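You operate a simulated robot arm through the tools that you are given. There is no shell and no other tool.

The job below is to be done with a simulated robot arm. You get a single attempt, and the scene is never put back.

TASK
Put things in order on the top of the wooden table. At the end: the brown stick holder from the top of the wooden table stands where the green stopper stood; the green stopper stands where the silver steel die stood; the silver steel die from the top of the wooden table stands where the brown stiff brush stood; the brown stiff brush is on the blue machine tray; whatever was shut is shut again. Leave all else as you found it, and nothing knocked over.

It is judged by the outcome, as a careful person would: the job done as asked, and still so three seconds after it is handed in. It fails if anything else is knocked over, pushed out of place, dropped, spilled or broken. A push-on lid holds only when it is set on centred and level and pressed home; a screw cap is set on level and turned clockwise until tight.

THE ROBOT
A 7-joint arm with a two-finger parallel gripper, fixed in place. Base frame: the origin is on the floor under the middle of its stand, x ahead of it, y to its left, z up; the work surface is at about z = 0.86. Units: m, degrees, N and s.
With the tool pointing down near the work surface it reaches from about 0.1 to 0.64 m from the base axis. Its first joint turns from -66.0 to 66.0 degrees. Payload 1.57 kg.
The TCP is the grasp point between the finger pads, 0.03 m short of the fingertips. In the tool frame z runs along the fingers and y along their closing line. Largest opening 0.08 m; finger width 0.017, thickness 0.012; the body of the gripper, 0.04 by 0.082 m, starts 0.08 m behind the TCP.
Orientation is that of the tool frame in the base frame, as a unit quaternion [x, y, z, w]. With the fingers straight down and closing along the base's y, the tool's x points along the base's -x, its y along +y and its z along -z.

THE INTERFACE
- The arm moves only by the tool apply_moves. Its argument "moves" is a list of rows, each a list of 3 entries, a list of its own where there are three numbers: the shift along the tool's x, y, z in m, then the turn, a rotation vector about the tool's x, y, z in degrees, then the finger opening in m, from 0 to 0.08. In form: [[[x, y, z], [wx, wy, wz], fingers], ...]. A call has 1 to 20 rows; each row is the pose to reach, as a shift and turn from the pose commanded when the call began, along the tool's axes at that moment. A row lasts 0.2 s, in which the tool goes at most 0.05 m and 8.6 degrees; a call with a longer step from one row to the next is refused whole, and so is a gripper value outside its range. A pose out of reach is approached as far as the arm can. The call stops where the force on the tool passes 40 N (or 10 N more than at its start, if that is more) or the arm is blocked; 0.2 s more then pass. The fingers move at their own pace (about 0.072 m/s each) and stop on an object; they squeeze with about 34 N. The grip force told is the motor's: it shows also when the fingers shut on nothing. Time passes only in rows, and 0.2 s behind the last, so rows that repeat a pose let the fingers close. The reply holds the time, the measured pose of the TCP, the force on the tool along the base axes, the opening and the grip force, in the units named above and with some noise, with the torque about the TCP (base axes, N m) and any sound that the robot's microphone picked up, and new pictures: "show" is both (left out), scene, wrist or none.
- Cameras (640 x 400 px; columns grow to the right, rows downward): "scene" is fixed at [0.0868, 0.4798, 1.405]; the picture's right is [-0.26, -0.97, 0.00], its down [-0.73, 0.20, -0.65] and it looks along [0.63, -0.17, -0.76] (base axes); focal length 356 px, centre (320, 200). "wrist" rides on the gripper at [0.072, -0.007, -0.122] in the tool frame; the picture's right is [0.09, 1.00, 0.00], its down [-0.84, 0.08, -0.54] and it looks along [-0.54, 0.05, 0.84] (tool axes); focal length 238 px, centre (320, 200). There is no depth. A picture from a camera that has moved, and an enlarged one, comes with that camera's place and axes in the base frame and with its lens. The place of the scene camera against the robot may be out by one fixed shift of up to 0.012 m in any direction.
- inspect(camera, box): a new picture of the part [left, top, right, bottom] of that camera's present view, enlarged. It takes no simulated time.
- job_done(): hands the job in; it is judged then, once.

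Places have to be worked out from the pictures, the camera data and where the tool is seen. Open the gripper and draw the arm clear of the work before you hand the job in, unless the task says otherwise.

The tools are called after "Call:" as a command line: name --argument value ..., lists and objects as JSON in quotes. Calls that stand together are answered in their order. apply_moves: Moves the arm, as the interface text tells. Its arguments: {"type":"object","properties":{"moves":{"type":"array","items":{"type":"array"}},"show":{"type":"string","enum":["both","scene","wrist","none"]}},"required":["moves"]} The other tools are called the same way: inspect (camera, box) takes an enlarged picture of a part of a camera's view; job_done () hands the job in.

At the start:

```text
clock: 0.0
position: [0.3895, 0.191, 1.0814]
orientation: [0.0, 1.0, 0.0, 0.001]
contact_force: [-0.5, -0.7, 0.0]
moment: [-0.01, 0.03, 0.0]
opening: 0.08
grasp_force: 0.2
```

scene: 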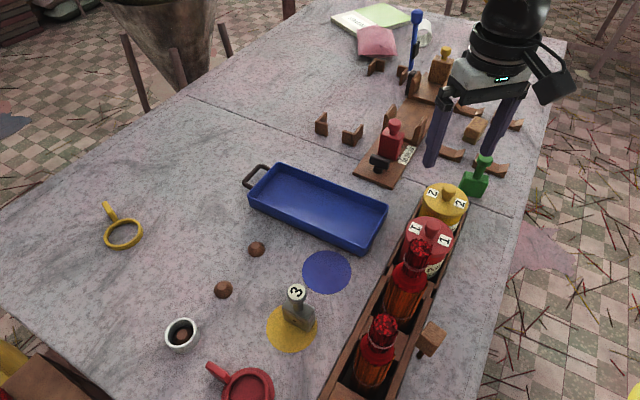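
wrist: 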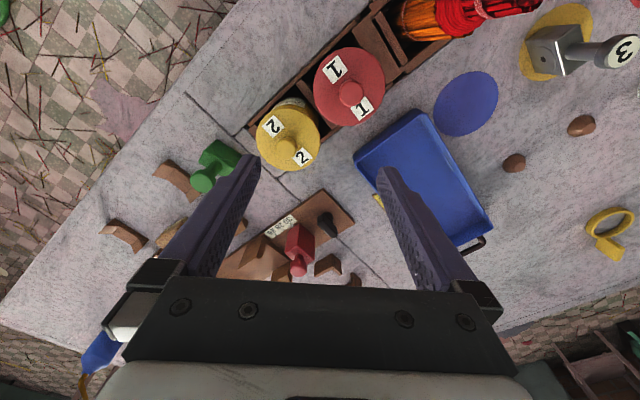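

I start by looking closer at the scene to identify the brown stick holder, green stopper, steel die, brush and blue tray.

Call:
inspect --camera "scene" --box '[300, 0, 560, 200]'

Call:
inspect --camera "scene" --box '[160, 180, 480, 400]'

Call:
inspect --camera "wrist" --box '[60, 100, 400, 320]'

Call:
inspect --camera "wrist" --box '[340, 0, 640, 200]'

```text
2.00 times, centred on (430, 100) of scene
camera zoom: at [0.0868, 0.4798, 1.405], right [-0.26, -0.97, 0.0], down [-0.73, 0.2, -0.65], along [0.63, -0.17, -0.76], focal length 713 px, centre (100, 400)
```

zoom: 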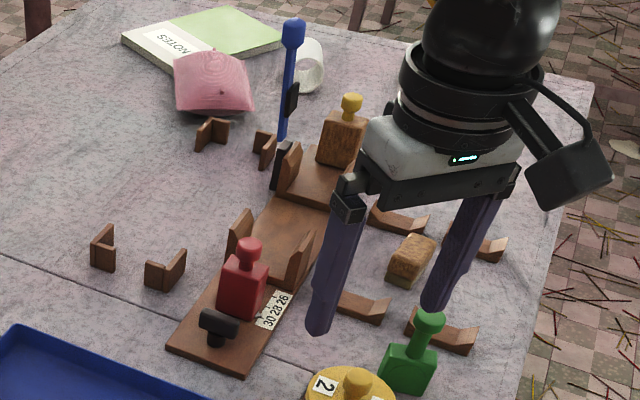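

```text
1.82 times, centred on (320, 290) of scene
camera zoom: at [0.0868, 0.4798, 1.405], right [-0.26, -0.97, 0.0], down [-0.73, 0.2, -0.65], along [0.63, -0.17, -0.76], focal length 648 px, centre (320, 36)
```

zoom: 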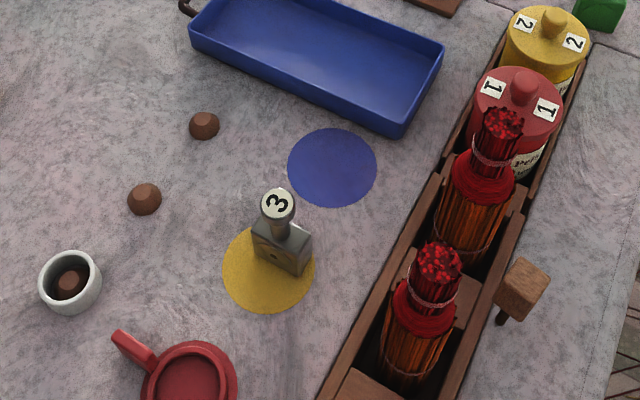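

```text
1.82 times, centred on (230, 210) of wrist
camera zoom: at [0.3173, 0.1852, 1.2043], right [-0.09, 1.0, 0.0], down [0.84, 0.08, 0.54], along [0.54, 0.05, -0.84], focal length 433 px, centre (484, 182)
```

zoom: 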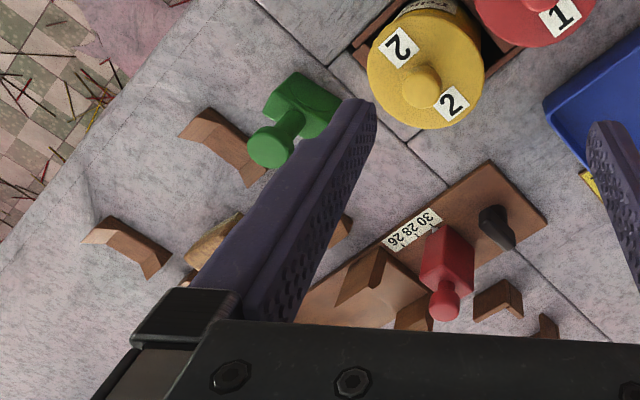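

```text
2.00 times, centred on (490, 100) of wrist
camera zoom: at [0.3173, 0.1852, 1.2043], right [-0.09, 1.0, 0.0], down [0.84, 0.08, 0.54], along [0.54, 0.05, -0.84], focal length 477 px, centre (-20, 400)
```

zoom: 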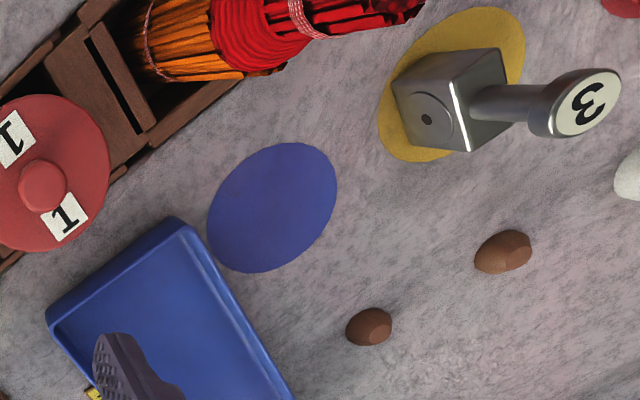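

The gripper hides part of the table, so I lift it a little and swing it to the right (toward −y), clear of everything, to look at the whole scene.

Call:
apply_moves --moves '[[[0.005, -0.03, -0.02], [0, 0, 0], 0.08], [[0.01, -0.07, -0.04], [0, 0, 0], 0.08], [[0.02, -0.11, -0.06], [0, 0, 0], 0.08], [[0.03, -0.15, -0.07], [0, 0, 0], 0.08], [[0.04, -0.19, -0.08], [0, 0, 0], 0.08], [[0.05, -0.23, -0.08], [0, 0, 0], 0.08], [[0.06, -0.27, -0.08], [0, 0, 0], 0.08], [[0.07, -0.31, -0.08], [0, 0, 0], 0.08], [[0.08, -0.35, -0.08], [0, 0, 0], 0.08], [[0.08, -0.38, -0.08], [0, 0, 0], 0.08]]' --show "both"

```text
clock: 2.2
position: [0.308, -0.1901, 1.1628]
orientation: [-0.001, 1.0, 0.0, 0.001]
contact_force: [0.1, 0.2, 0.3]
moment: [0.0, -0.01, 0.01]
opening: 0.0797
grasp_force: 0.2
camera wrist: at [0.2375, -0.1955, 1.2857], right [-0.09, 1.0, 0.0], down [0.84, 0.08, 0.54], along [0.54, 0.05, -0.84], focal length 238 px, centre (320, 200)
```

scene: 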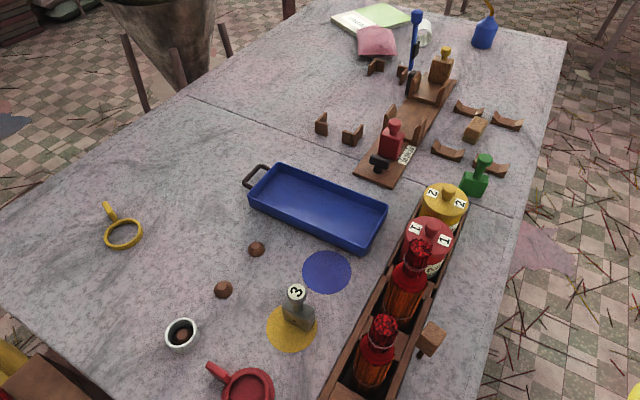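
wrist: 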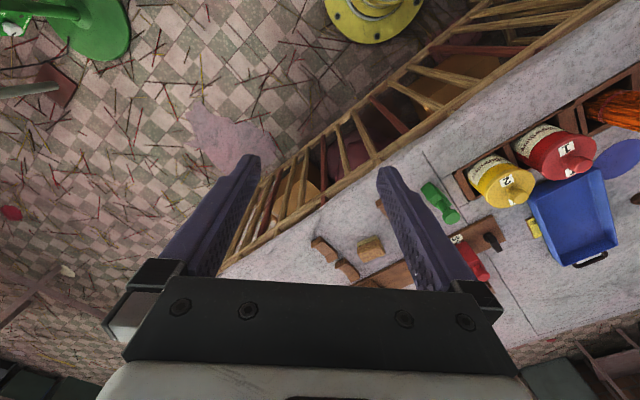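

Call:
inspect --camera "scene" --box '[400, 80, 560, 210]'

Call:
inspect --camera "scene" --box '[300, 0, 560, 160]'

Call:
inspect --camera "scene" --box '[380, 260, 480, 380]'

Call:
inspect --camera "scene" --box '[220, 180, 420, 320]'

Call:
inspect --camera "scene" --box '[0, 300, 300, 400]'

Call:
inspect --camera "wrist" --box '[220, 0, 640, 400]'

```text
3.08 times, centred on (480, 145) of scene
camera zoom: at [0.0868, 0.4798, 1.405], right [-0.26, -0.97, 0.0], down [-0.73, 0.2, -0.65], along [0.63, -0.17, -0.76], focal length 1096 px, centre (-172, 369)
```

zoom: 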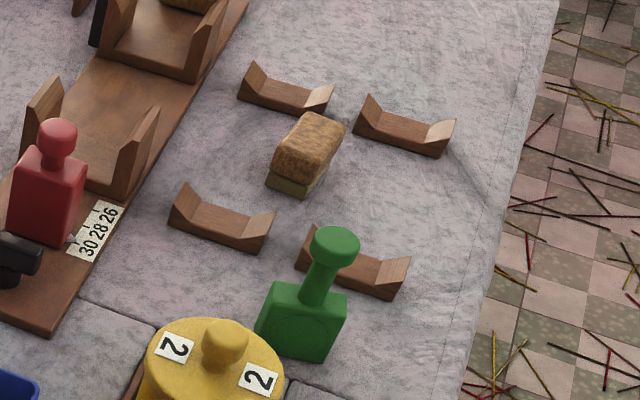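

```text
2.46 times, centred on (430, 80) of scene
camera zoom: at [0.0868, 0.4798, 1.405], right [-0.26, -0.97, 0.0], down [-0.73, 0.2, -0.65], along [0.63, -0.17, -0.76], focal length 877 px, centre (49, 495)
```

zoom: 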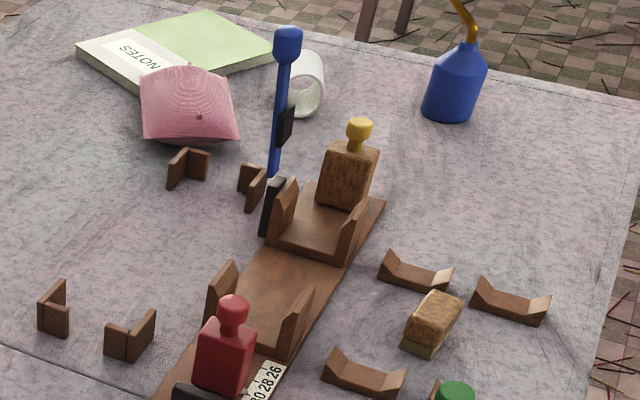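

```text
3.33 times, centred on (430, 320) of scene
camera zoom: at [0.0868, 0.4798, 1.405], right [-0.26, -0.97, 0.0], down [-0.73, 0.2, -0.65], along [0.63, -0.17, -0.76], focal length 1188 px, centre (-47, -200)
```

zoom: 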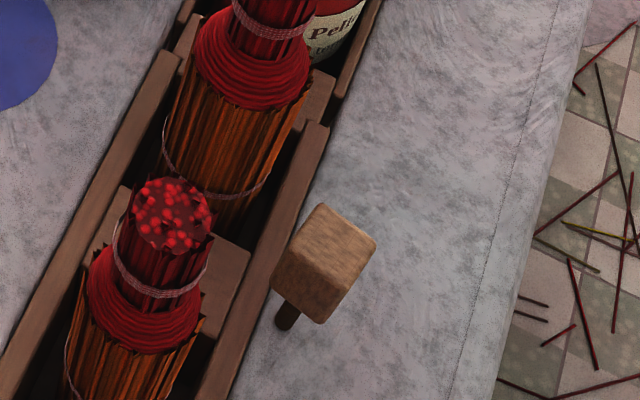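

```text
2.86 times, centred on (320, 250) of scene
camera zoom: at [0.0868, 0.4798, 1.405], right [-0.26, -0.97, 0.0], down [-0.73, 0.2, -0.65], along [0.63, -0.17, -0.76], focal length 1018 px, centre (320, 57)
```

zoom: 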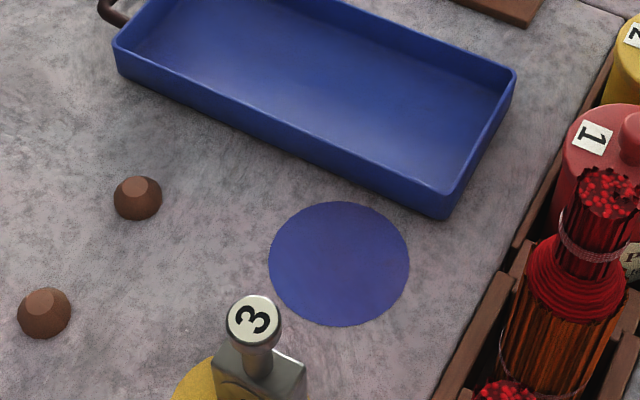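

```text
2.13 times, centred on (150, 350) of scene
camera zoom: at [0.0868, 0.4798, 1.405], right [-0.26, -0.97, 0.0], down [-0.73, 0.2, -0.65], along [0.63, -0.17, -0.76], focal length 760 px, centre (683, -120)
```

zoom: 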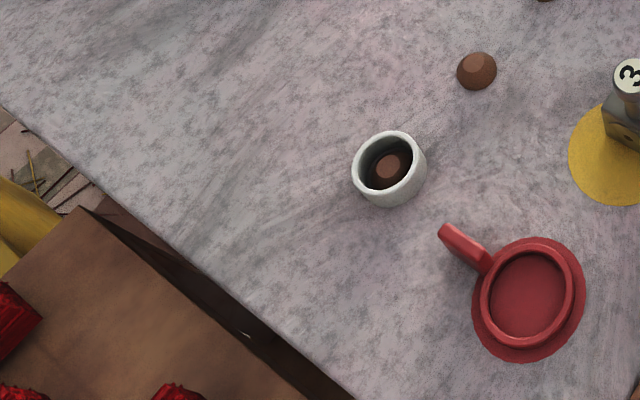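

```text
1.00 times, centred on (430, 200) of wrist (not enlarged: the box is as wide or as high as the picture)
camera zoom: at [0.2375, -0.1955, 1.2857], right [-0.09, 1.0, 0.0], down [0.84, 0.08, 0.54], along [0.54, 0.05, -0.84], focal length 238 px, centre (210, 200)
```

zoom: 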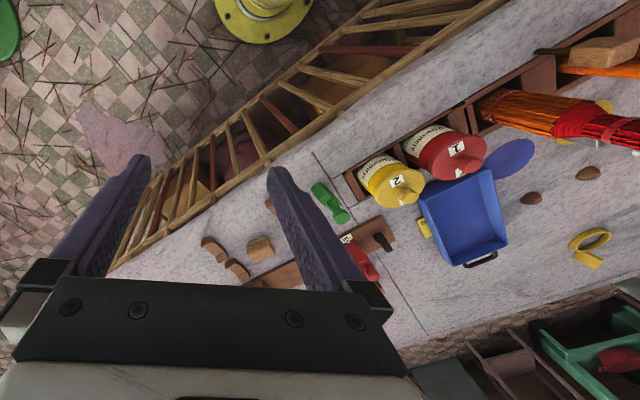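

The candidates for brush and holders are near (0.65,−0.06) on the table; the block among four V-rests looks like the brush. I move above that area with the wrist camera for a closer view.

Call:
apply_moves --moves '[[[-0.03, 0.02, 0], [0, 0, 0], 0.08], [[-0.06, 0.05, 0], [0, 0, 0], 0.08], [[-0.09, 0.08, 0], [0, 0, 0], 0.08], [[-0.12, 0.11, 0], [0, 0, 0], 0.08], [[-0.15, 0.14, 0.01], [0, 0, 0], 0.08], [[-0.18, 0.15, 0.02], [0, 0, 0], 0.08], [[-0.21, 0.16, 0.03], [0, 0, 0], 0.08], [[-0.24, 0.16, 0.04], [0, 0, 0], 0.08], [[-0.24, 0.16, 0.04], [0, 0, 0], 0.08]]' --show "both"

```text
clock: 4.2
position: [0.5492, -0.0293, 1.122]
orientation: [0.001, 1.0, 0.0, 0.0]
contact_force: [-0.3, 0.1, -0.9]
moment: [0.0, -0.01, -0.02]
opening: 0.0799
grasp_force: 0.0
camera wrist: at [0.4773, -0.0351, 1.2441], right [-0.09, 1.0, 0.0], down [0.84, 0.08, 0.54], along [0.54, 0.05, -0.84], focal length 238 px, centre (320, 200)
```

scene: 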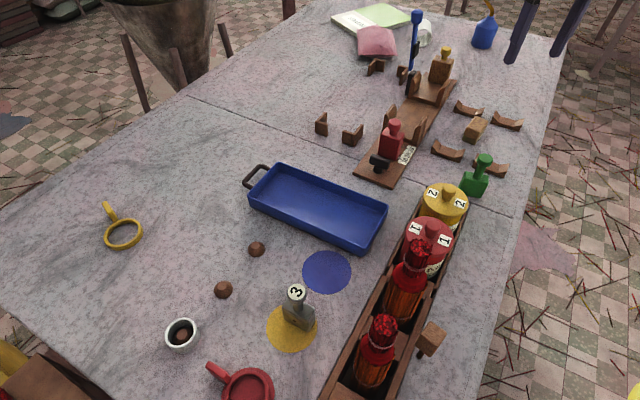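
wrist: 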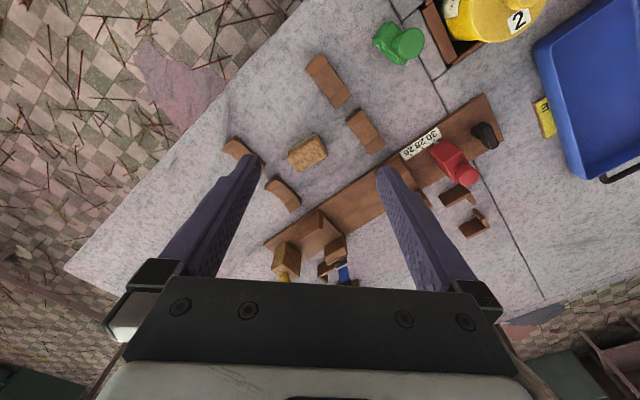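

Call:
inspect --camera "wrist" --box '[210, 0, 450, 150]'

Call:
inspect --camera "wrist" --box '[220, 100, 380, 220]'

Call:
inspect --camera "wrist" --box '[380, 0, 640, 250]'

```text
2.67 times, centred on (330, 75) of wrist
camera zoom: at [0.4773, -0.0351, 1.2441], right [-0.09, 1.0, 0.0], down [0.84, 0.08, 0.54], along [0.54, 0.05, -0.84], focal length 636 px, centre (293, 533)
```

zoom: 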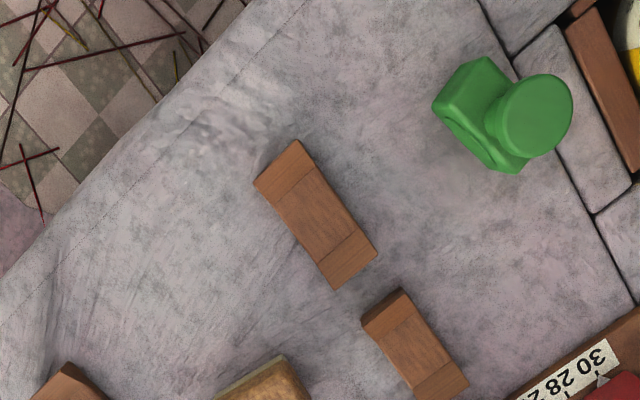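

```text
3.33 times, centred on (300, 160) of wrist
camera zoom: at [0.4773, -0.0351, 1.2441], right [-0.09, 1.0, 0.0], down [0.84, 0.08, 0.54], along [0.54, 0.05, -0.84], focal length 794 px, centre (387, 333)
```

zoom: 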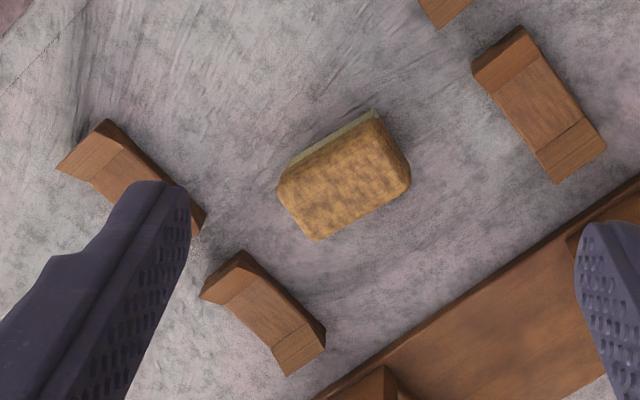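

```text
1.60 times, centred on (510, 125) of wrist
camera zoom: at [0.4773, -0.0351, 1.2441], right [-0.09, 1.0, 0.0], down [0.84, 0.08, 0.54], along [0.54, 0.05, -0.84], focal length 381 px, centre (16, 320)
```

zoom: 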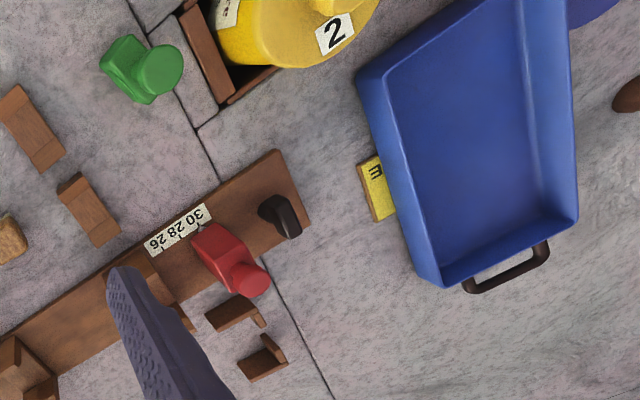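

The block between the V-rests is the brush (wood top, bristles below). Next I look at the wooden block beside the rack near (0.2, 0.29), which may be the stick holder.

Call:
apply_moves --moves '[[[0.03, 0.02, -0.02], [0, 0, 0], 0.08], [[0.06, 0.05, -0.04], [0, 0, 0], 0.08], [[0.09, 0.08, -0.06], [0, 0, 0], 0.08], [[0.12, 0.11, -0.07], [0, 0, 0], 0.08], [[0.15, 0.14, -0.08], [0, 0, 0], 0.08], [[0.18, 0.17, -0.08], [0, 0, 0], 0.08], [[0.21, 0.2, -0.08], [0, 0, 0], 0.08], [[0.24, 0.23, -0.08], [0, 0, 0], 0.08], [[0.27, 0.25, -0.08], [0, 0, 0], 0.08], [[0.29, 0.26, -0.08], [0, 0, 0], 0.08], [[0.29, 0.26, -0.08], [0, 0, 0], 0.08]]' --show "both"

```text
clock: 6.6
position: [0.2577, 0.2305, 1.2012]
orientation: [0.0, 1.0, 0.0, 0.0]
contact_force: [1.1, 0.3, -0.4]
moment: [-0.01, 0.01, 0.0]
opening: 0.0802
grasp_force: 0.0
camera wrist: at [0.186, 0.2252, 1.3241], right [-0.09, 1.0, 0.0], down [0.84, 0.08, 0.54], along [0.54, 0.05, -0.84], focal length 238 px, centre (320, 200)
```

scene: 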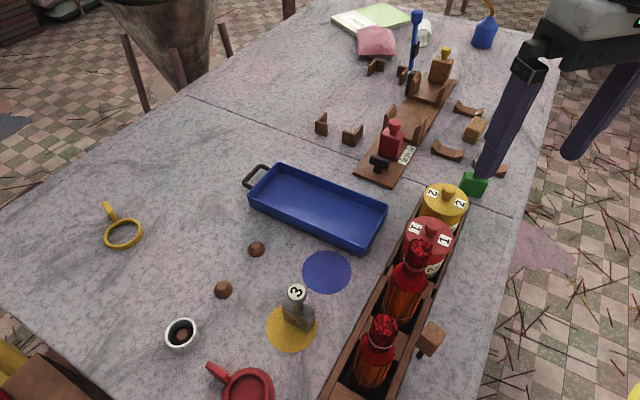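
wrist: 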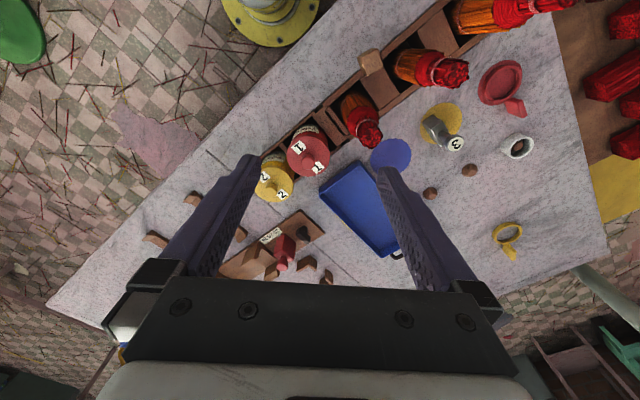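

Call:
inspect --camera "wrist" --box '[320, 10, 480, 130]'

Call:
inspect --camera "wrist" --box '[400, 0, 640, 200]'

Call:
inspect --camera "wrist" --box '[220, 130, 420, 300]'

```text
3.33 times, centred on (400, 70) of wrist
camera zoom: at [0.186, 0.2252, 1.3241], right [-0.09, 1.0, 0.0], down [0.84, 0.08, 0.54], along [0.54, 0.05, -0.84], focal length 794 px, centre (53, 633)
```

zoom: 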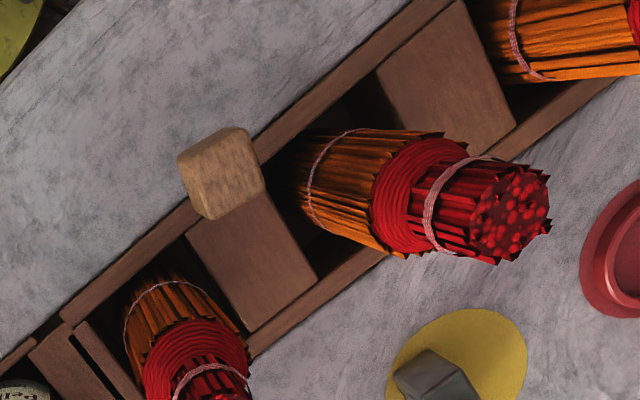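

```text
2.00 times, centred on (520, 100) of wrist
camera zoom: at [0.186, 0.2252, 1.3241], right [-0.09, 1.0, 0.0], down [0.84, 0.08, 0.54], along [0.54, 0.05, -0.84], focal length 477 px, centre (-80, 400)
```

zoom: 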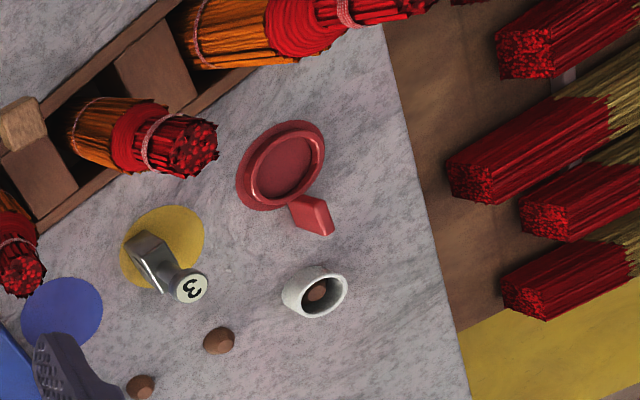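

```text
2.35 times, centred on (320, 215) of wrist
camera zoom: at [0.186, 0.2252, 1.3241], right [-0.09, 1.0, 0.0], down [0.84, 0.08, 0.54], along [0.54, 0.05, -0.84], focal length 561 px, centre (320, 165)
```

zoom: 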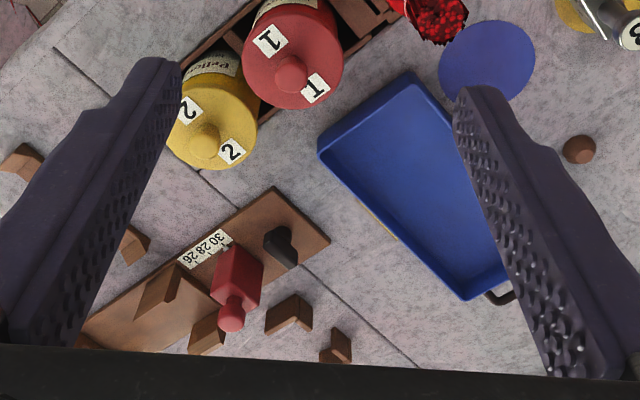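

A small wooden block on a dark peg stands beside the rack at about (0.2, 0.3). I turn the tool 90° so the wrist camera looks along +y and get a side view of it from off the table edge.

Call:
apply_moves --moves '[[[0.005, -0.015, 0.0], [0, 0, -8], 0.08], [[0.01, -0.03, 0.0], [0, 0, -16], 0.08], [[0.015, -0.045, 0.0], [0, 0, -24], 0.08], [[0.02, -0.06, 0.01], [0, 0, -32], 0.08], [[0.025, -0.075, 0.02], [0, 0, -40], 0.08], [[0.03, -0.09, 0.03], [0, 0, -48], 0.08], [[0.035, -0.105, 0.04], [0, 0, -56], 0.08], [[0.04, -0.12, 0.05], [0, 0, -64], 0.08], [[0.045, -0.135, 0.06], [0, 0, -72], 0.08], [[0.05, -0.15, 0.07], [0, 0, -80], 0.08], [[0.058, -0.16, 0.08], [0, 0, -88], 0.08], [[0.058, -0.16, 0.08], [0, 0, -90], 0.08], [[0.058, -0.16, 0.08], [0, 0, -90], 0.08]]' --show "both"

```text
clock: 9.4
position: [0.2014, 0.0718, 1.1219]
orientation: [0.708, -0.706, 0.001, -0.001]
contact_force: [-1.3, 0.8, -0.3]
moment: [-0.02, 0.01, -0.01]
opening: 0.0801
grasp_force: 0.1
camera wrist: at [0.2075, -0.0001, 1.2437], right [-1.0, -0.09, 0.0], down [-0.08, 0.84, 0.54], along [-0.05, 0.54, -0.84], focal length 238 px, centre (320, 200)
```

scene: 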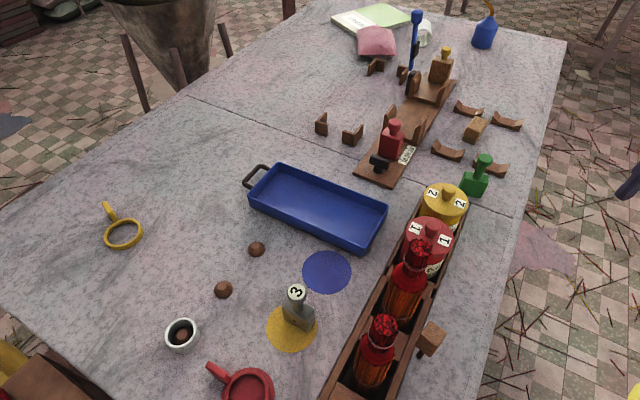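
wrist: 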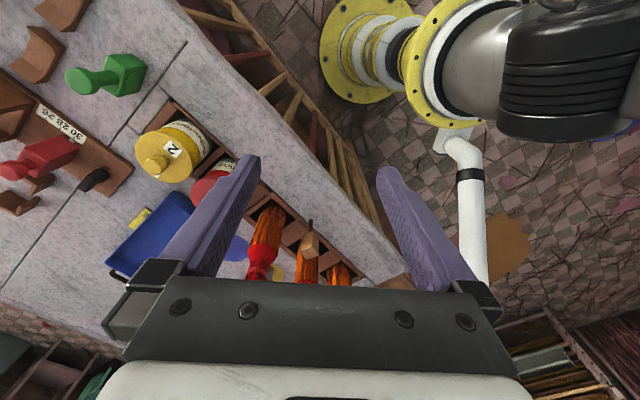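

Call:
inspect --camera "wrist" --box '[240, 180, 380, 290]'

Call:
inspect --camera "wrist" --box '[0, 0, 260, 280]'

```text
3.64 times, centred on (310, 235) of wrist
camera zoom: at [0.2075, -0.0001, 1.2437], right [-1.0, -0.09, 0.0], down [-0.08, 0.84, 0.54], along [-0.05, 0.54, -0.84], focal length 867 px, centre (356, 73)
```

zoom: 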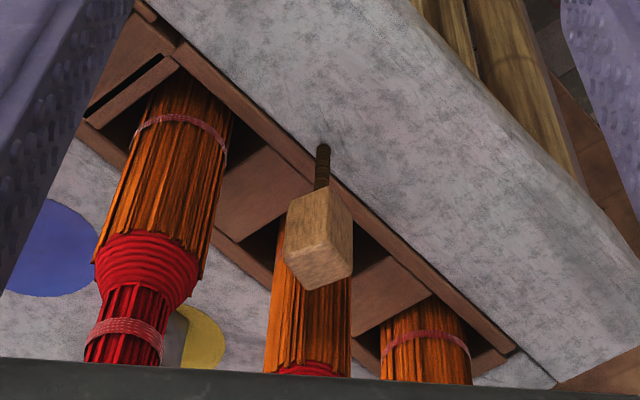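

```text
1.43 times, centred on (130, 140) of wrist
camera zoom: at [0.2075, -0.0001, 1.2437], right [-1.0, -0.09, 0.0], down [-0.08, 0.84, 0.54], along [-0.05, 0.54, -0.84], focal length 340 px, centre (591, 286)
```

zoom: 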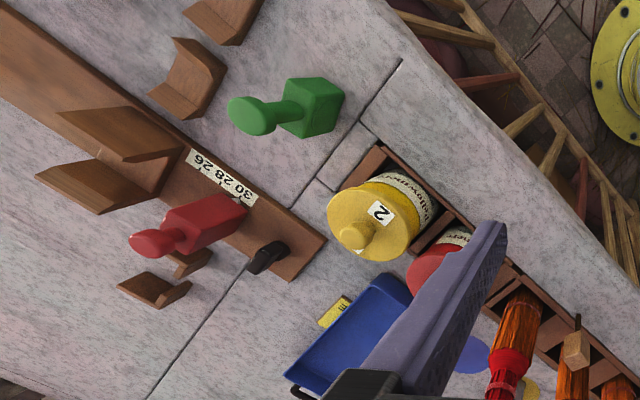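

I zoom in strongly on the candidate objects to tell which one is the stick holder.

Call:
inspect --camera "scene" --box '[300, 100, 380, 150]'

Call:
inspect --camera "scene" --box '[355, 50, 475, 125]'

Call:
inspect --camera "scene" --box '[425, 95, 529, 160]'

Call:
inspect --camera "scene" --box '[340, 90, 450, 190]'

Call:
inspect --camera "scene" --box '[205, 225, 285, 305]'

Call:
inspect --camera "scene" --box '[310, 240, 460, 400]'

```text
8.00 times, centred on (340, 125) of scene
camera zoom: at [0.0868, 0.4798, 1.405], right [-0.26, -0.97, 0.0], down [-0.73, 0.2, -0.65], along [0.63, -0.17, -0.76], focal length 2851 px, centre (160, 800)
```

zoom: 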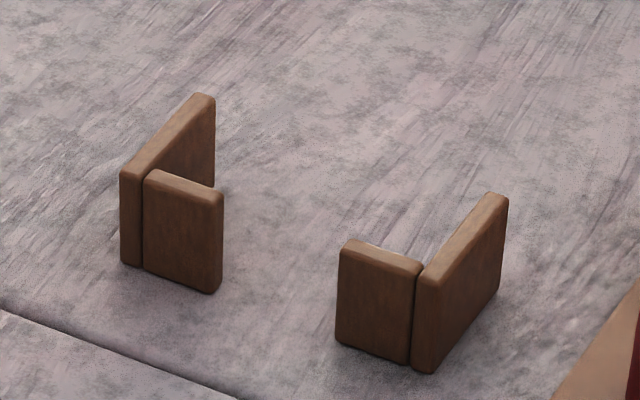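

```text
5.33 times, centred on (415, 88) of scene
camera zoom: at [0.0868, 0.4798, 1.405], right [-0.26, -0.97, 0.0], down [-0.73, 0.2, -0.65], along [0.63, -0.17, -0.76], focal length 1900 px, centre (-187, 800)
```

zoom: 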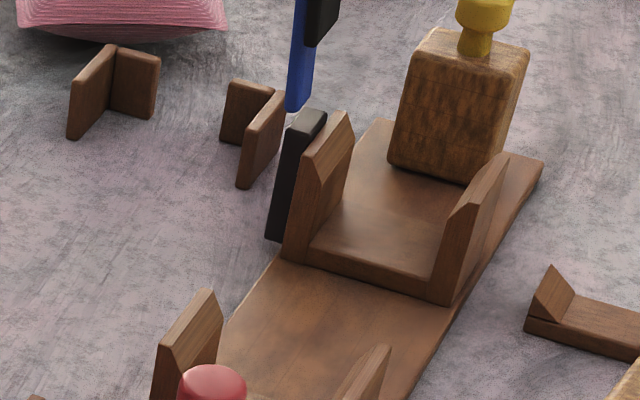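

```text
6.15 times, centred on (477, 128) of scene
camera zoom: at [0.0868, 0.4798, 1.405], right [-0.26, -0.97, 0.0], down [-0.73, 0.2, -0.65], along [0.63, -0.17, -0.76], focal length 2193 px, centre (-646, 646)
```

zoom: 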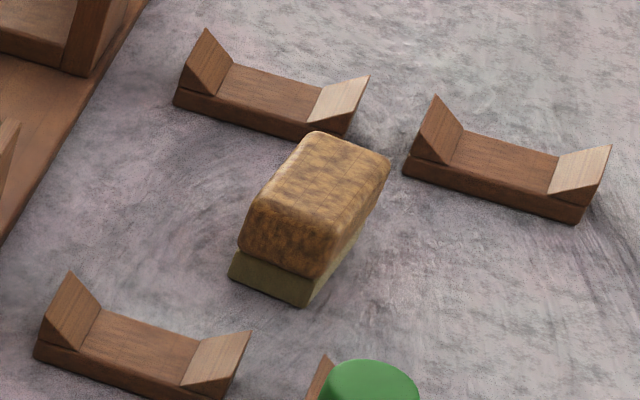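

```text
4.00 times, centred on (395, 140) of scene
camera zoom: at [0.0868, 0.4798, 1.405], right [-0.26, -0.97, 0.0], down [-0.73, 0.2, -0.65], along [0.63, -0.17, -0.76], focal length 1425 px, centre (20, 440)
```

zoom: 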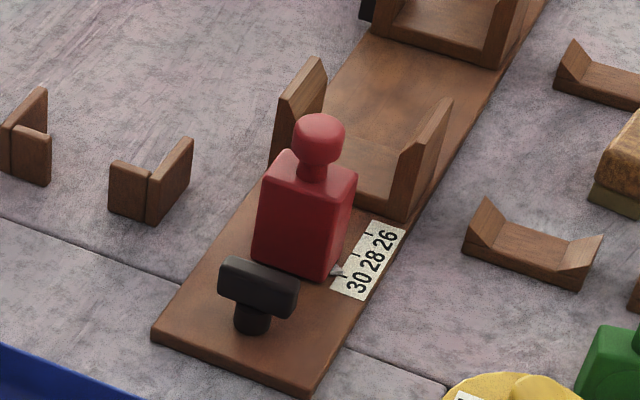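

```text
5.00 times, centred on (245, 265) of scene
camera zoom: at [0.0868, 0.4798, 1.405], right [-0.26, -0.97, 0.0], down [-0.73, 0.2, -0.65], along [0.63, -0.17, -0.76], focal length 1782 px, centre (695, -125)
```

zoom: 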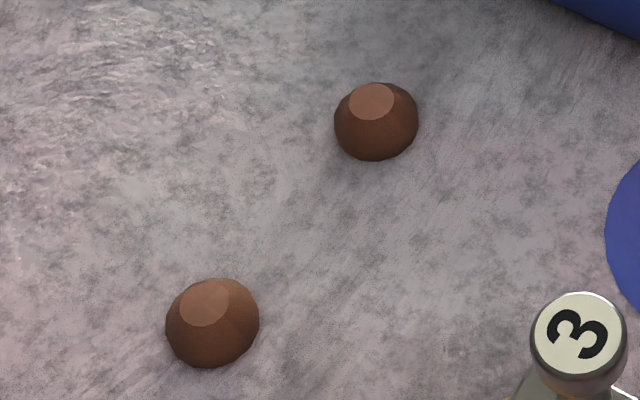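

```text
2.50 times, centred on (385, 320) of scene
camera zoom: at [0.0868, 0.4798, 1.405], right [-0.26, -0.97, 0.0], down [-0.73, 0.2, -0.65], along [0.63, -0.17, -0.76], focal length 891 px, centre (158, -100)
```

zoom: 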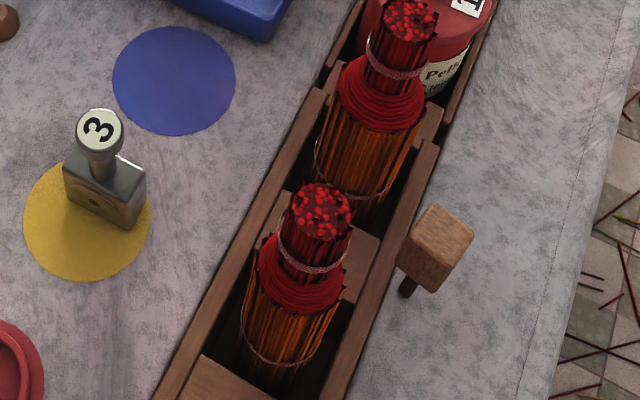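

I look at the surroundings visible now for further hints about other holders or dies elsewhere.

Call:
inspect --camera "wrist" --box '[480, 220, 640, 400]'

Call:
inspect --camera "wrist" --box '[0, 280, 140, 400]'

Call:
inspect --camera "wrist" --box '[0, 0, 160, 120]'

Call:
inspect --camera "scene" --box '[0, 340, 100, 400]'

Call:
inspect --camera "scene" --box '[85, 190, 165, 260]'

Call:
inspect --camera "scene" --box '[310, 0, 510, 80]'

```text
2.22 times, centred on (560, 310) of wrist
camera zoom: at [0.2075, -0.0001, 1.2437], right [-1.0, -0.09, 0.0], down [-0.08, 0.84, 0.54], along [-0.05, 0.54, -0.84], focal length 530 px, centre (-213, -44)
```

zoom: 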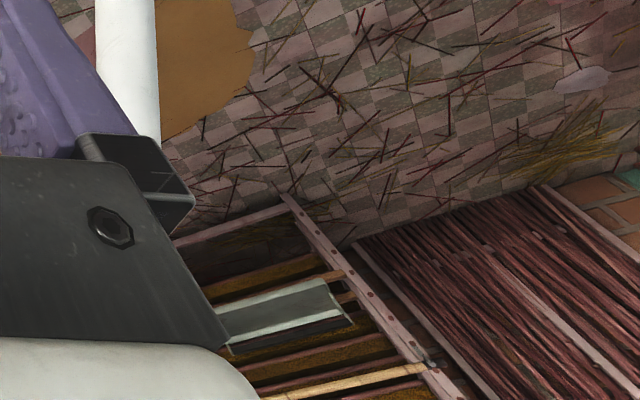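

```text
3.33 times, centred on (70, 340) of wrist
camera zoom: at [0.2075, -0.0001, 1.2437], right [-1.0, -0.09, 0.0], down [-0.08, 0.84, 0.54], along [-0.05, 0.54, -0.84], focal length 794 px, centre (1153, -267)
```

zoom: 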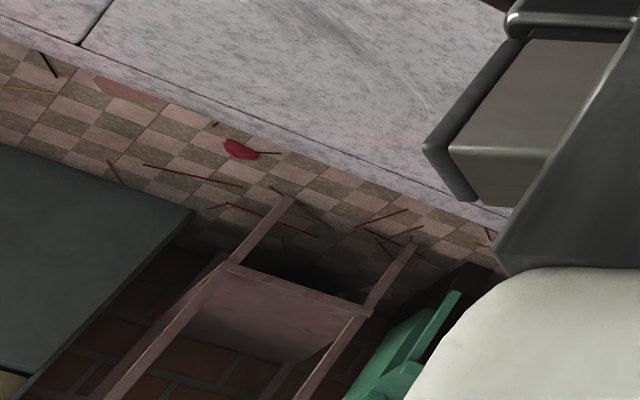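

```text
3.33 times, centred on (80, 60) of wrist
camera zoom: at [0.2075, -0.0001, 1.2437], right [-1.0, -0.09, 0.0], down [-0.08, 0.84, 0.54], along [-0.05, 0.54, -0.84], focal length 794 px, centre (1120, 667)
```

zoom: 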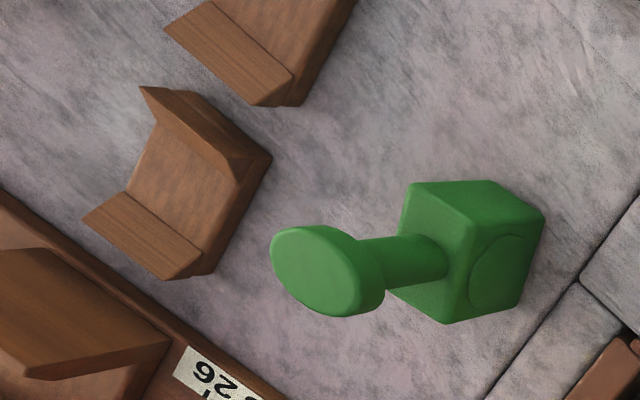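

```text
6.40 times, centred on (50, 370) of scene
camera zoom: at [0.0868, 0.4798, 1.405], right [-0.26, -0.97, 0.0], down [-0.73, 0.2, -0.65], along [0.63, -0.17, -0.76], focal length 2280 px, centre (2048, -888)
```

zoom: 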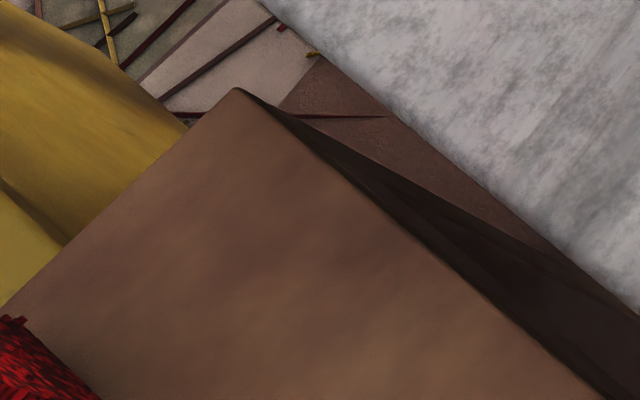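

```text
5.71 times, centred on (125, 225) of scene
camera zoom: at [0.0868, 0.4798, 1.405], right [-0.26, -0.97, 0.0], down [-0.73, 0.2, -0.65], along [0.63, -0.17, -0.76], focal length 2036 px, centre (1434, 57)
```

zoom: 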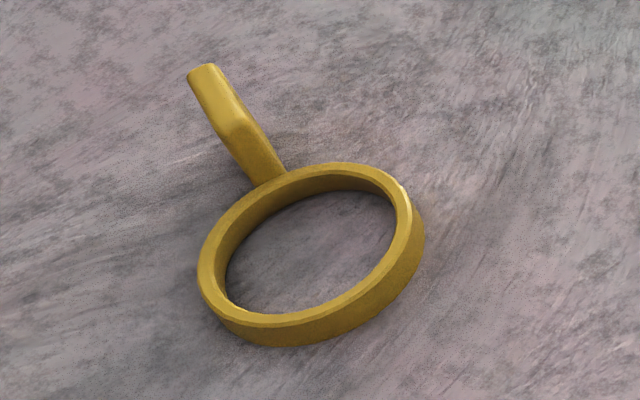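

```text
3.20 times, centred on (410, 40) of scene
camera zoom: at [0.0868, 0.4798, 1.405], right [-0.26, -0.97, 0.0], down [-0.73, 0.2, -0.65], along [0.63, -0.17, -0.76], focal length 1140 px, centre (32, 712)
```

zoom: 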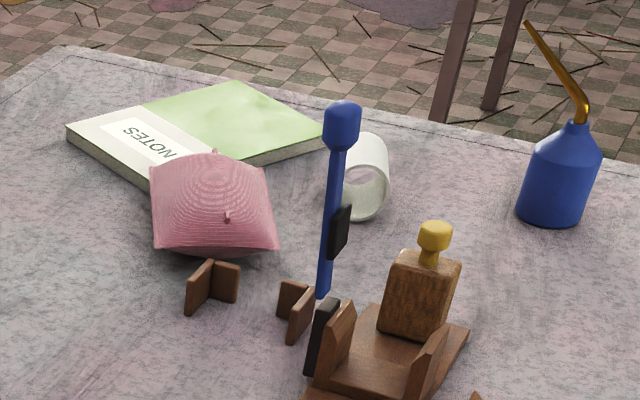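

Call:
inspect --camera "wrist" --box '[290, 205, 338, 255]'

Call:
inspect --camera "scene" --box '[405, 310, 455, 365]'

Call:
inspect --camera "scene" --box '[260, 275, 340, 355]'

Call:
inspect --camera "scene" --box '[445, 145, 515, 205]'

```text
8.00 times, centred on (314, 230) of wrist
camera zoom: at [0.2075, -0.0001, 1.2437], right [-1.0, -0.09, 0.0], down [-0.08, 0.84, 0.54], along [-0.05, 0.54, -0.84], focal length 1907 px, centre (368, -40)
```

zoom: 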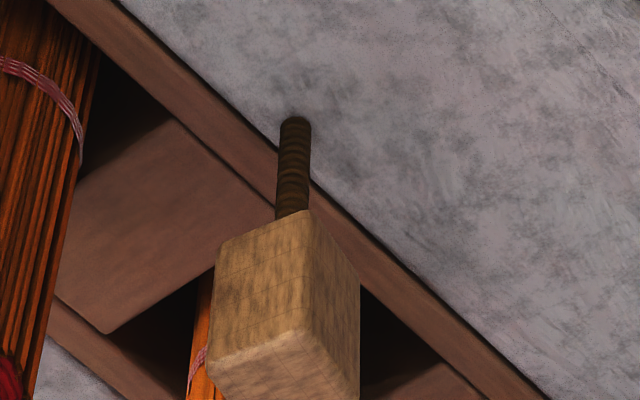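

```text
7.27 times, centred on (430, 338) of scene
camera zoom: at [0.0868, 0.4798, 1.405], right [-0.26, -0.97, 0.0], down [-0.73, 0.2, -0.65], along [0.63, -0.17, -0.76], focal length 2592 px, centre (-480, -800)
```

zoom: 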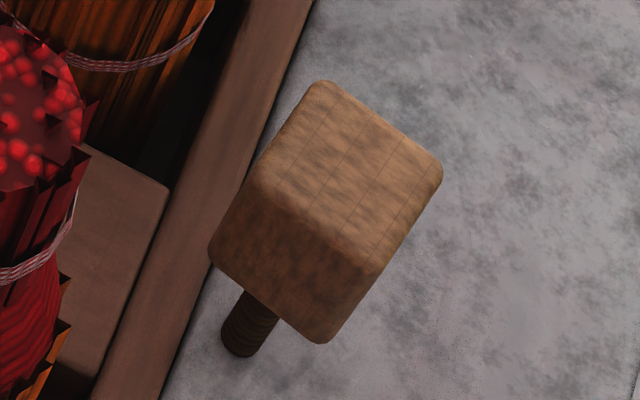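

```text
5.00 times, centred on (300, 315) of scene
camera zoom: at [0.0868, 0.4798, 1.405], right [-0.26, -0.97, 0.0], down [-0.73, 0.2, -0.65], along [0.63, -0.17, -0.76], focal length 1782 px, centre (420, -375)
```

zoom: 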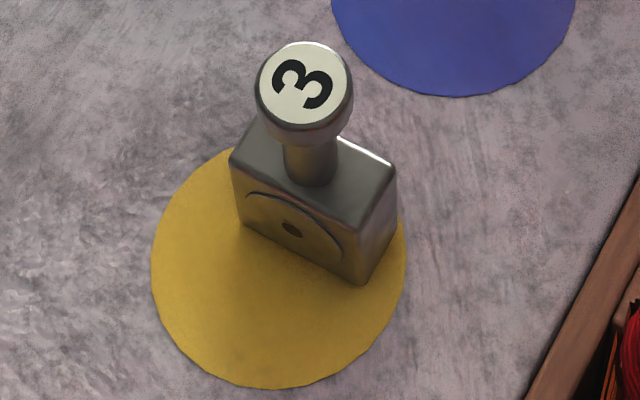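

```text
6.67 times, centred on (480, 175) of scene
camera zoom: at [0.0868, 0.4798, 1.405], right [-0.26, -0.97, 0.0], down [-0.73, 0.2, -0.65], along [0.63, -0.17, -0.76], focal length 2376 px, centre (-747, 367)
```

zoom: 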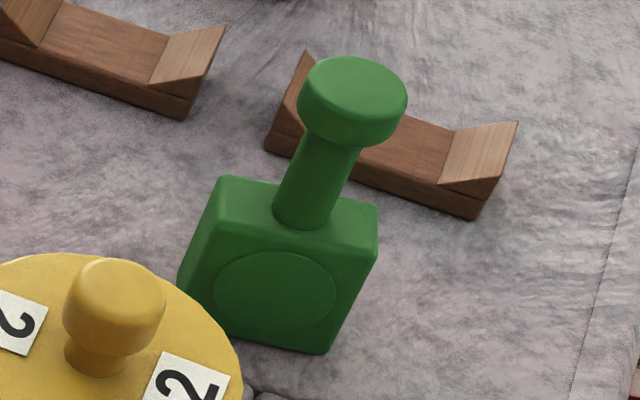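

The unresolved question is which of the two wooden things is the brush and which the stick holder, so I move the wrist camera close to the block-on-peg for detail.

Call:
apply_moves --moves '[[[-0.035, 0, 0], [0, 0, 0], 0.08], [[-0.07, 0, 0.01], [0, 0, 0], 0.08], [[-0.105, 0, 0.03], [0, 0, 0], 0.08], [[-0.14, 0, 0.05], [0, 0, 0], 0.08], [[-0.165, 0, 0.07], [0, 0, 0], 0.08], [[-0.175, 0, 0.08], [0, 0, 0], 0.08], [[-0.175, 0, 0.085], [0, 0, 0], 0.08]]' --show "both"

```text
clock: 11.0
position: [0.2002, 0.2463, 1.0357]
orientation: [-0.707, 0.707, 0.0, 0.0]
contact_force: [-1.0, 0.8, -0.6]
moment: [-0.02, 0.03, 0.04]
opening: 0.0797
grasp_force: 0.0
camera wrist: at [0.2076, 0.1748, 1.1588], right [-1.0, -0.09, 0.0], down [-0.08, 0.84, 0.54], along [-0.05, 0.54, -0.84], focal length 238 px, centre (320, 200)
```

scene: 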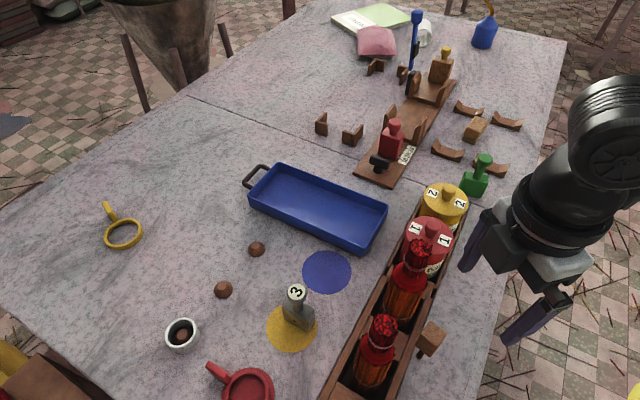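
wrist: 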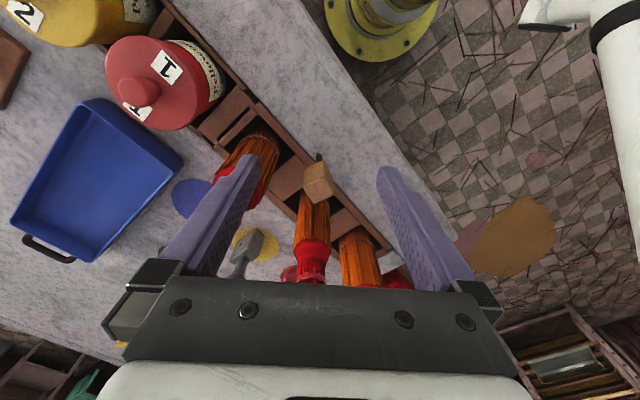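

Call:
inspect --camera "wrist" --box '[280, 145, 360, 215]'

Call:
inspect --camera "wrist" --box '[180, 60, 400, 220]'

```text
5.71 times, centred on (320, 180) of wrist
camera zoom: at [0.2076, 0.1748, 1.1588], right [-1.0, -0.09, 0.0], down [-0.08, 0.84, 0.54], along [-0.05, 0.54, -0.84], focal length 1362 px, centre (320, 314)
```

zoom: 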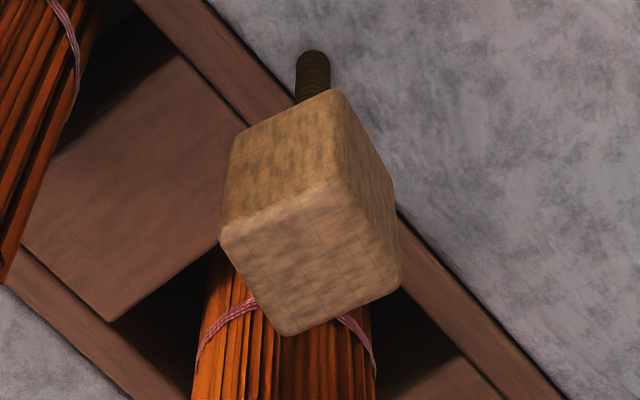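

```text
2.50 times, centred on (290, 140) of wrist
camera zoom: at [0.2076, 0.1748, 1.1588], right [-1.0, -0.09, 0.0], down [-0.08, 0.84, 0.54], along [-0.05, 0.54, -0.84], focal length 596 px, centre (395, 350)
```

zoom: 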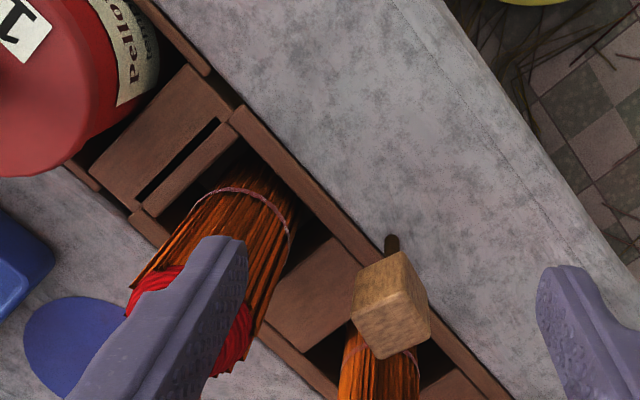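

The block on the peg has a ribbed dark shaft and a plain wooden head. Now I raise, turn back, and go take an equally close look at the block between the V-rests.

Call:
apply_moves --moves '[[[0, 0, -0.04], [0, 0, 0], 0.08], [[0.01, 0, -0.08], [0, 0, 7], 0.08], [[0.03, -0.02, -0.11], [0, 0, 15], 0.08], [[0.06, -0.05, -0.12], [0, 0, 23], 0.08], [[0.09, -0.08, -0.12], [0, 0, 31], 0.08], [[0.12, -0.11, -0.12], [0, 0, 39], 0.08], [[0.15, -0.14, -0.12], [0, 0, 47], 0.08], [[0.18, -0.17, -0.12], [0, 0, 55], 0.08], [[0.21, -0.2, -0.12], [0, 0, 63], 0.08], [[0.24, -0.23, -0.12], [0, 0, 71], 0.08], [[0.26, -0.26, -0.11], [0, 0, 79], 0.08], [[0.28, -0.29, -0.09], [0, 0, 87], 0.08], [[0.286, -0.32, -0.06], [0, 0, 90], 0.08], [[0.286, -0.34, -0.03], [0, 0, 90], 0.08], [[0.286, -0.355, 0.0], [0, 0, 90], 0.08], [[0.286, -0.36, 0.02], [0, 0, 90], 0.08], [[0.286, -0.36, 0.02], [0, 0, 90], 0.08]]' --show "both"

```text
clock: 14.6
position: [0.5608, -0.0398, 1.018]
orientation: [0.0, 1.0, 0.0, -0.001]
contact_force: [0.6, 0.6, -0.2]
moment: [-0.01, -0.01, 0.0]
opening: 0.08
grasp_force: 0.0
camera wrist: at [0.4895, -0.0465, 1.139], right [-0.09, 1.0, 0.0], down [0.84, 0.08, 0.54], along [0.54, 0.05, -0.84], focal length 238 px, centre (320, 200)
```

scene: 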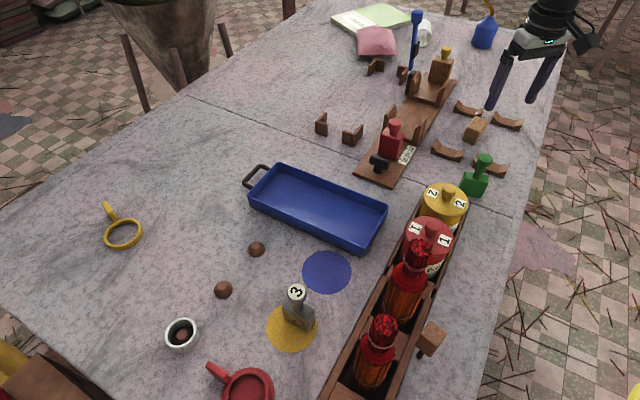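
wrist: 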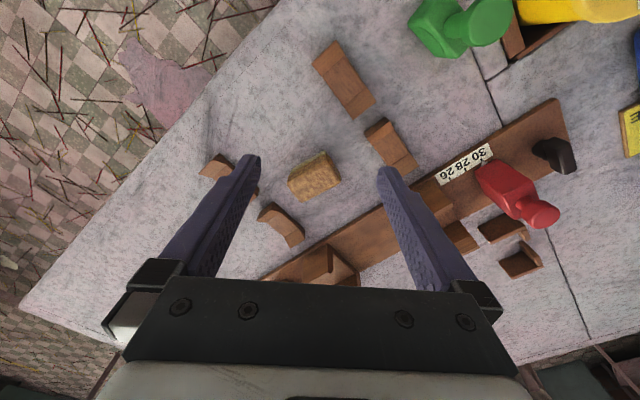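

Call:
inspect --camera "wrist" --box '[275, 140, 355, 210]'

Call:
inspect --camera "wrist" --box '[400, 0, 640, 200]'

Call:
inspect --camera "scene" --box '[450, 105, 500, 150]'

```text
5.71 times, centred on (315, 175) of wrist
camera zoom: at [0.4895, -0.0465, 1.139], right [-0.09, 1.0, 0.0], down [0.84, 0.08, 0.54], along [0.54, 0.05, -0.84], focal length 1362 px, centre (349, 343)
```

zoom: 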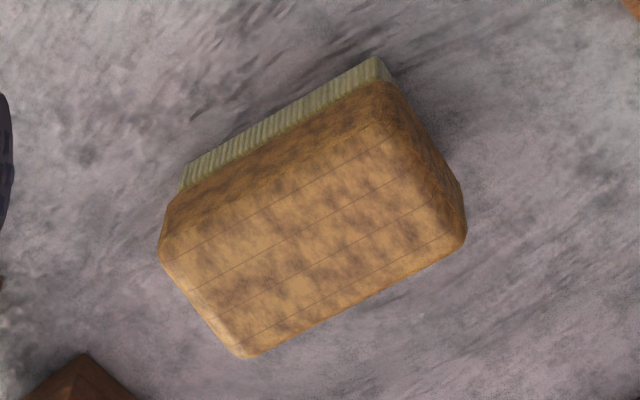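

```text
2.00 times, centred on (520, 100) of wrist
camera zoom: at [0.4895, -0.0465, 1.139], right [-0.09, 1.0, 0.0], down [0.84, 0.08, 0.54], along [0.54, 0.05, -0.84], focal length 477 px, centre (-80, 400)
```

zoom: 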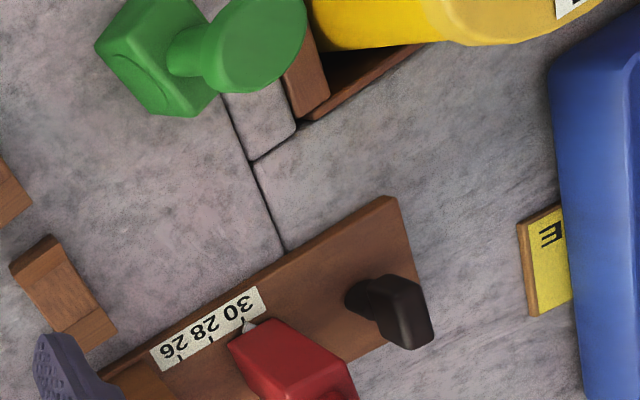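

```text
8.89 times, centred on (475, 128) of scene
camera zoom: at [0.0868, 0.4798, 1.405], right [-0.26, -0.97, 0.0], down [-0.73, 0.2, -0.65], along [0.63, -0.17, -0.76], focal length 3167 px, centre (-1058, 844)
```

zoom: 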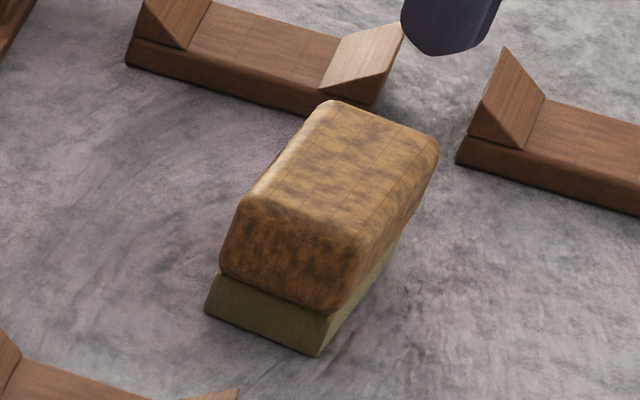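

The block between the V-rests clearly has ridged bristles beneath a wooden back: that is the brush. To be sure about the stick holder, I survey the rest of the table, first the area between the tray, jars and die.

Call:
apply_moves --moves '[[[0.02, 0.01, -0.04], [0, 0, 0], 0.08], [[0.05, 0.04, -0.08], [0, 0, 0], 0.08], [[0.08, 0.07, -0.12], [0, 0, 0], 0.08], [[0.11, 0.1, -0.15], [0, 0, 0], 0.08], [[0.14, 0.13, -0.15], [0, 0, 0], 0.08], [[0.16, 0.17, -0.15], [0, 0, 0], 0.08], [[0.17, 0.21, -0.15], [0, 0, 0], 0.08], [[0.18, 0.25, -0.15], [0, 0, 0], 0.08], [[0.19, 0.29, -0.15], [0, 0, 0], 0.08], [[0.2, 0.33, -0.15], [0, 0, 0], 0.08], [[0.21, 0.35, -0.15], [0, 0, 0], 0.08], [[0.21, 0.35, -0.15], [0, 0, 0], 0.08]]' --show "both"

```text
refused: row 2 steps farther than a row can; nothing moved
```

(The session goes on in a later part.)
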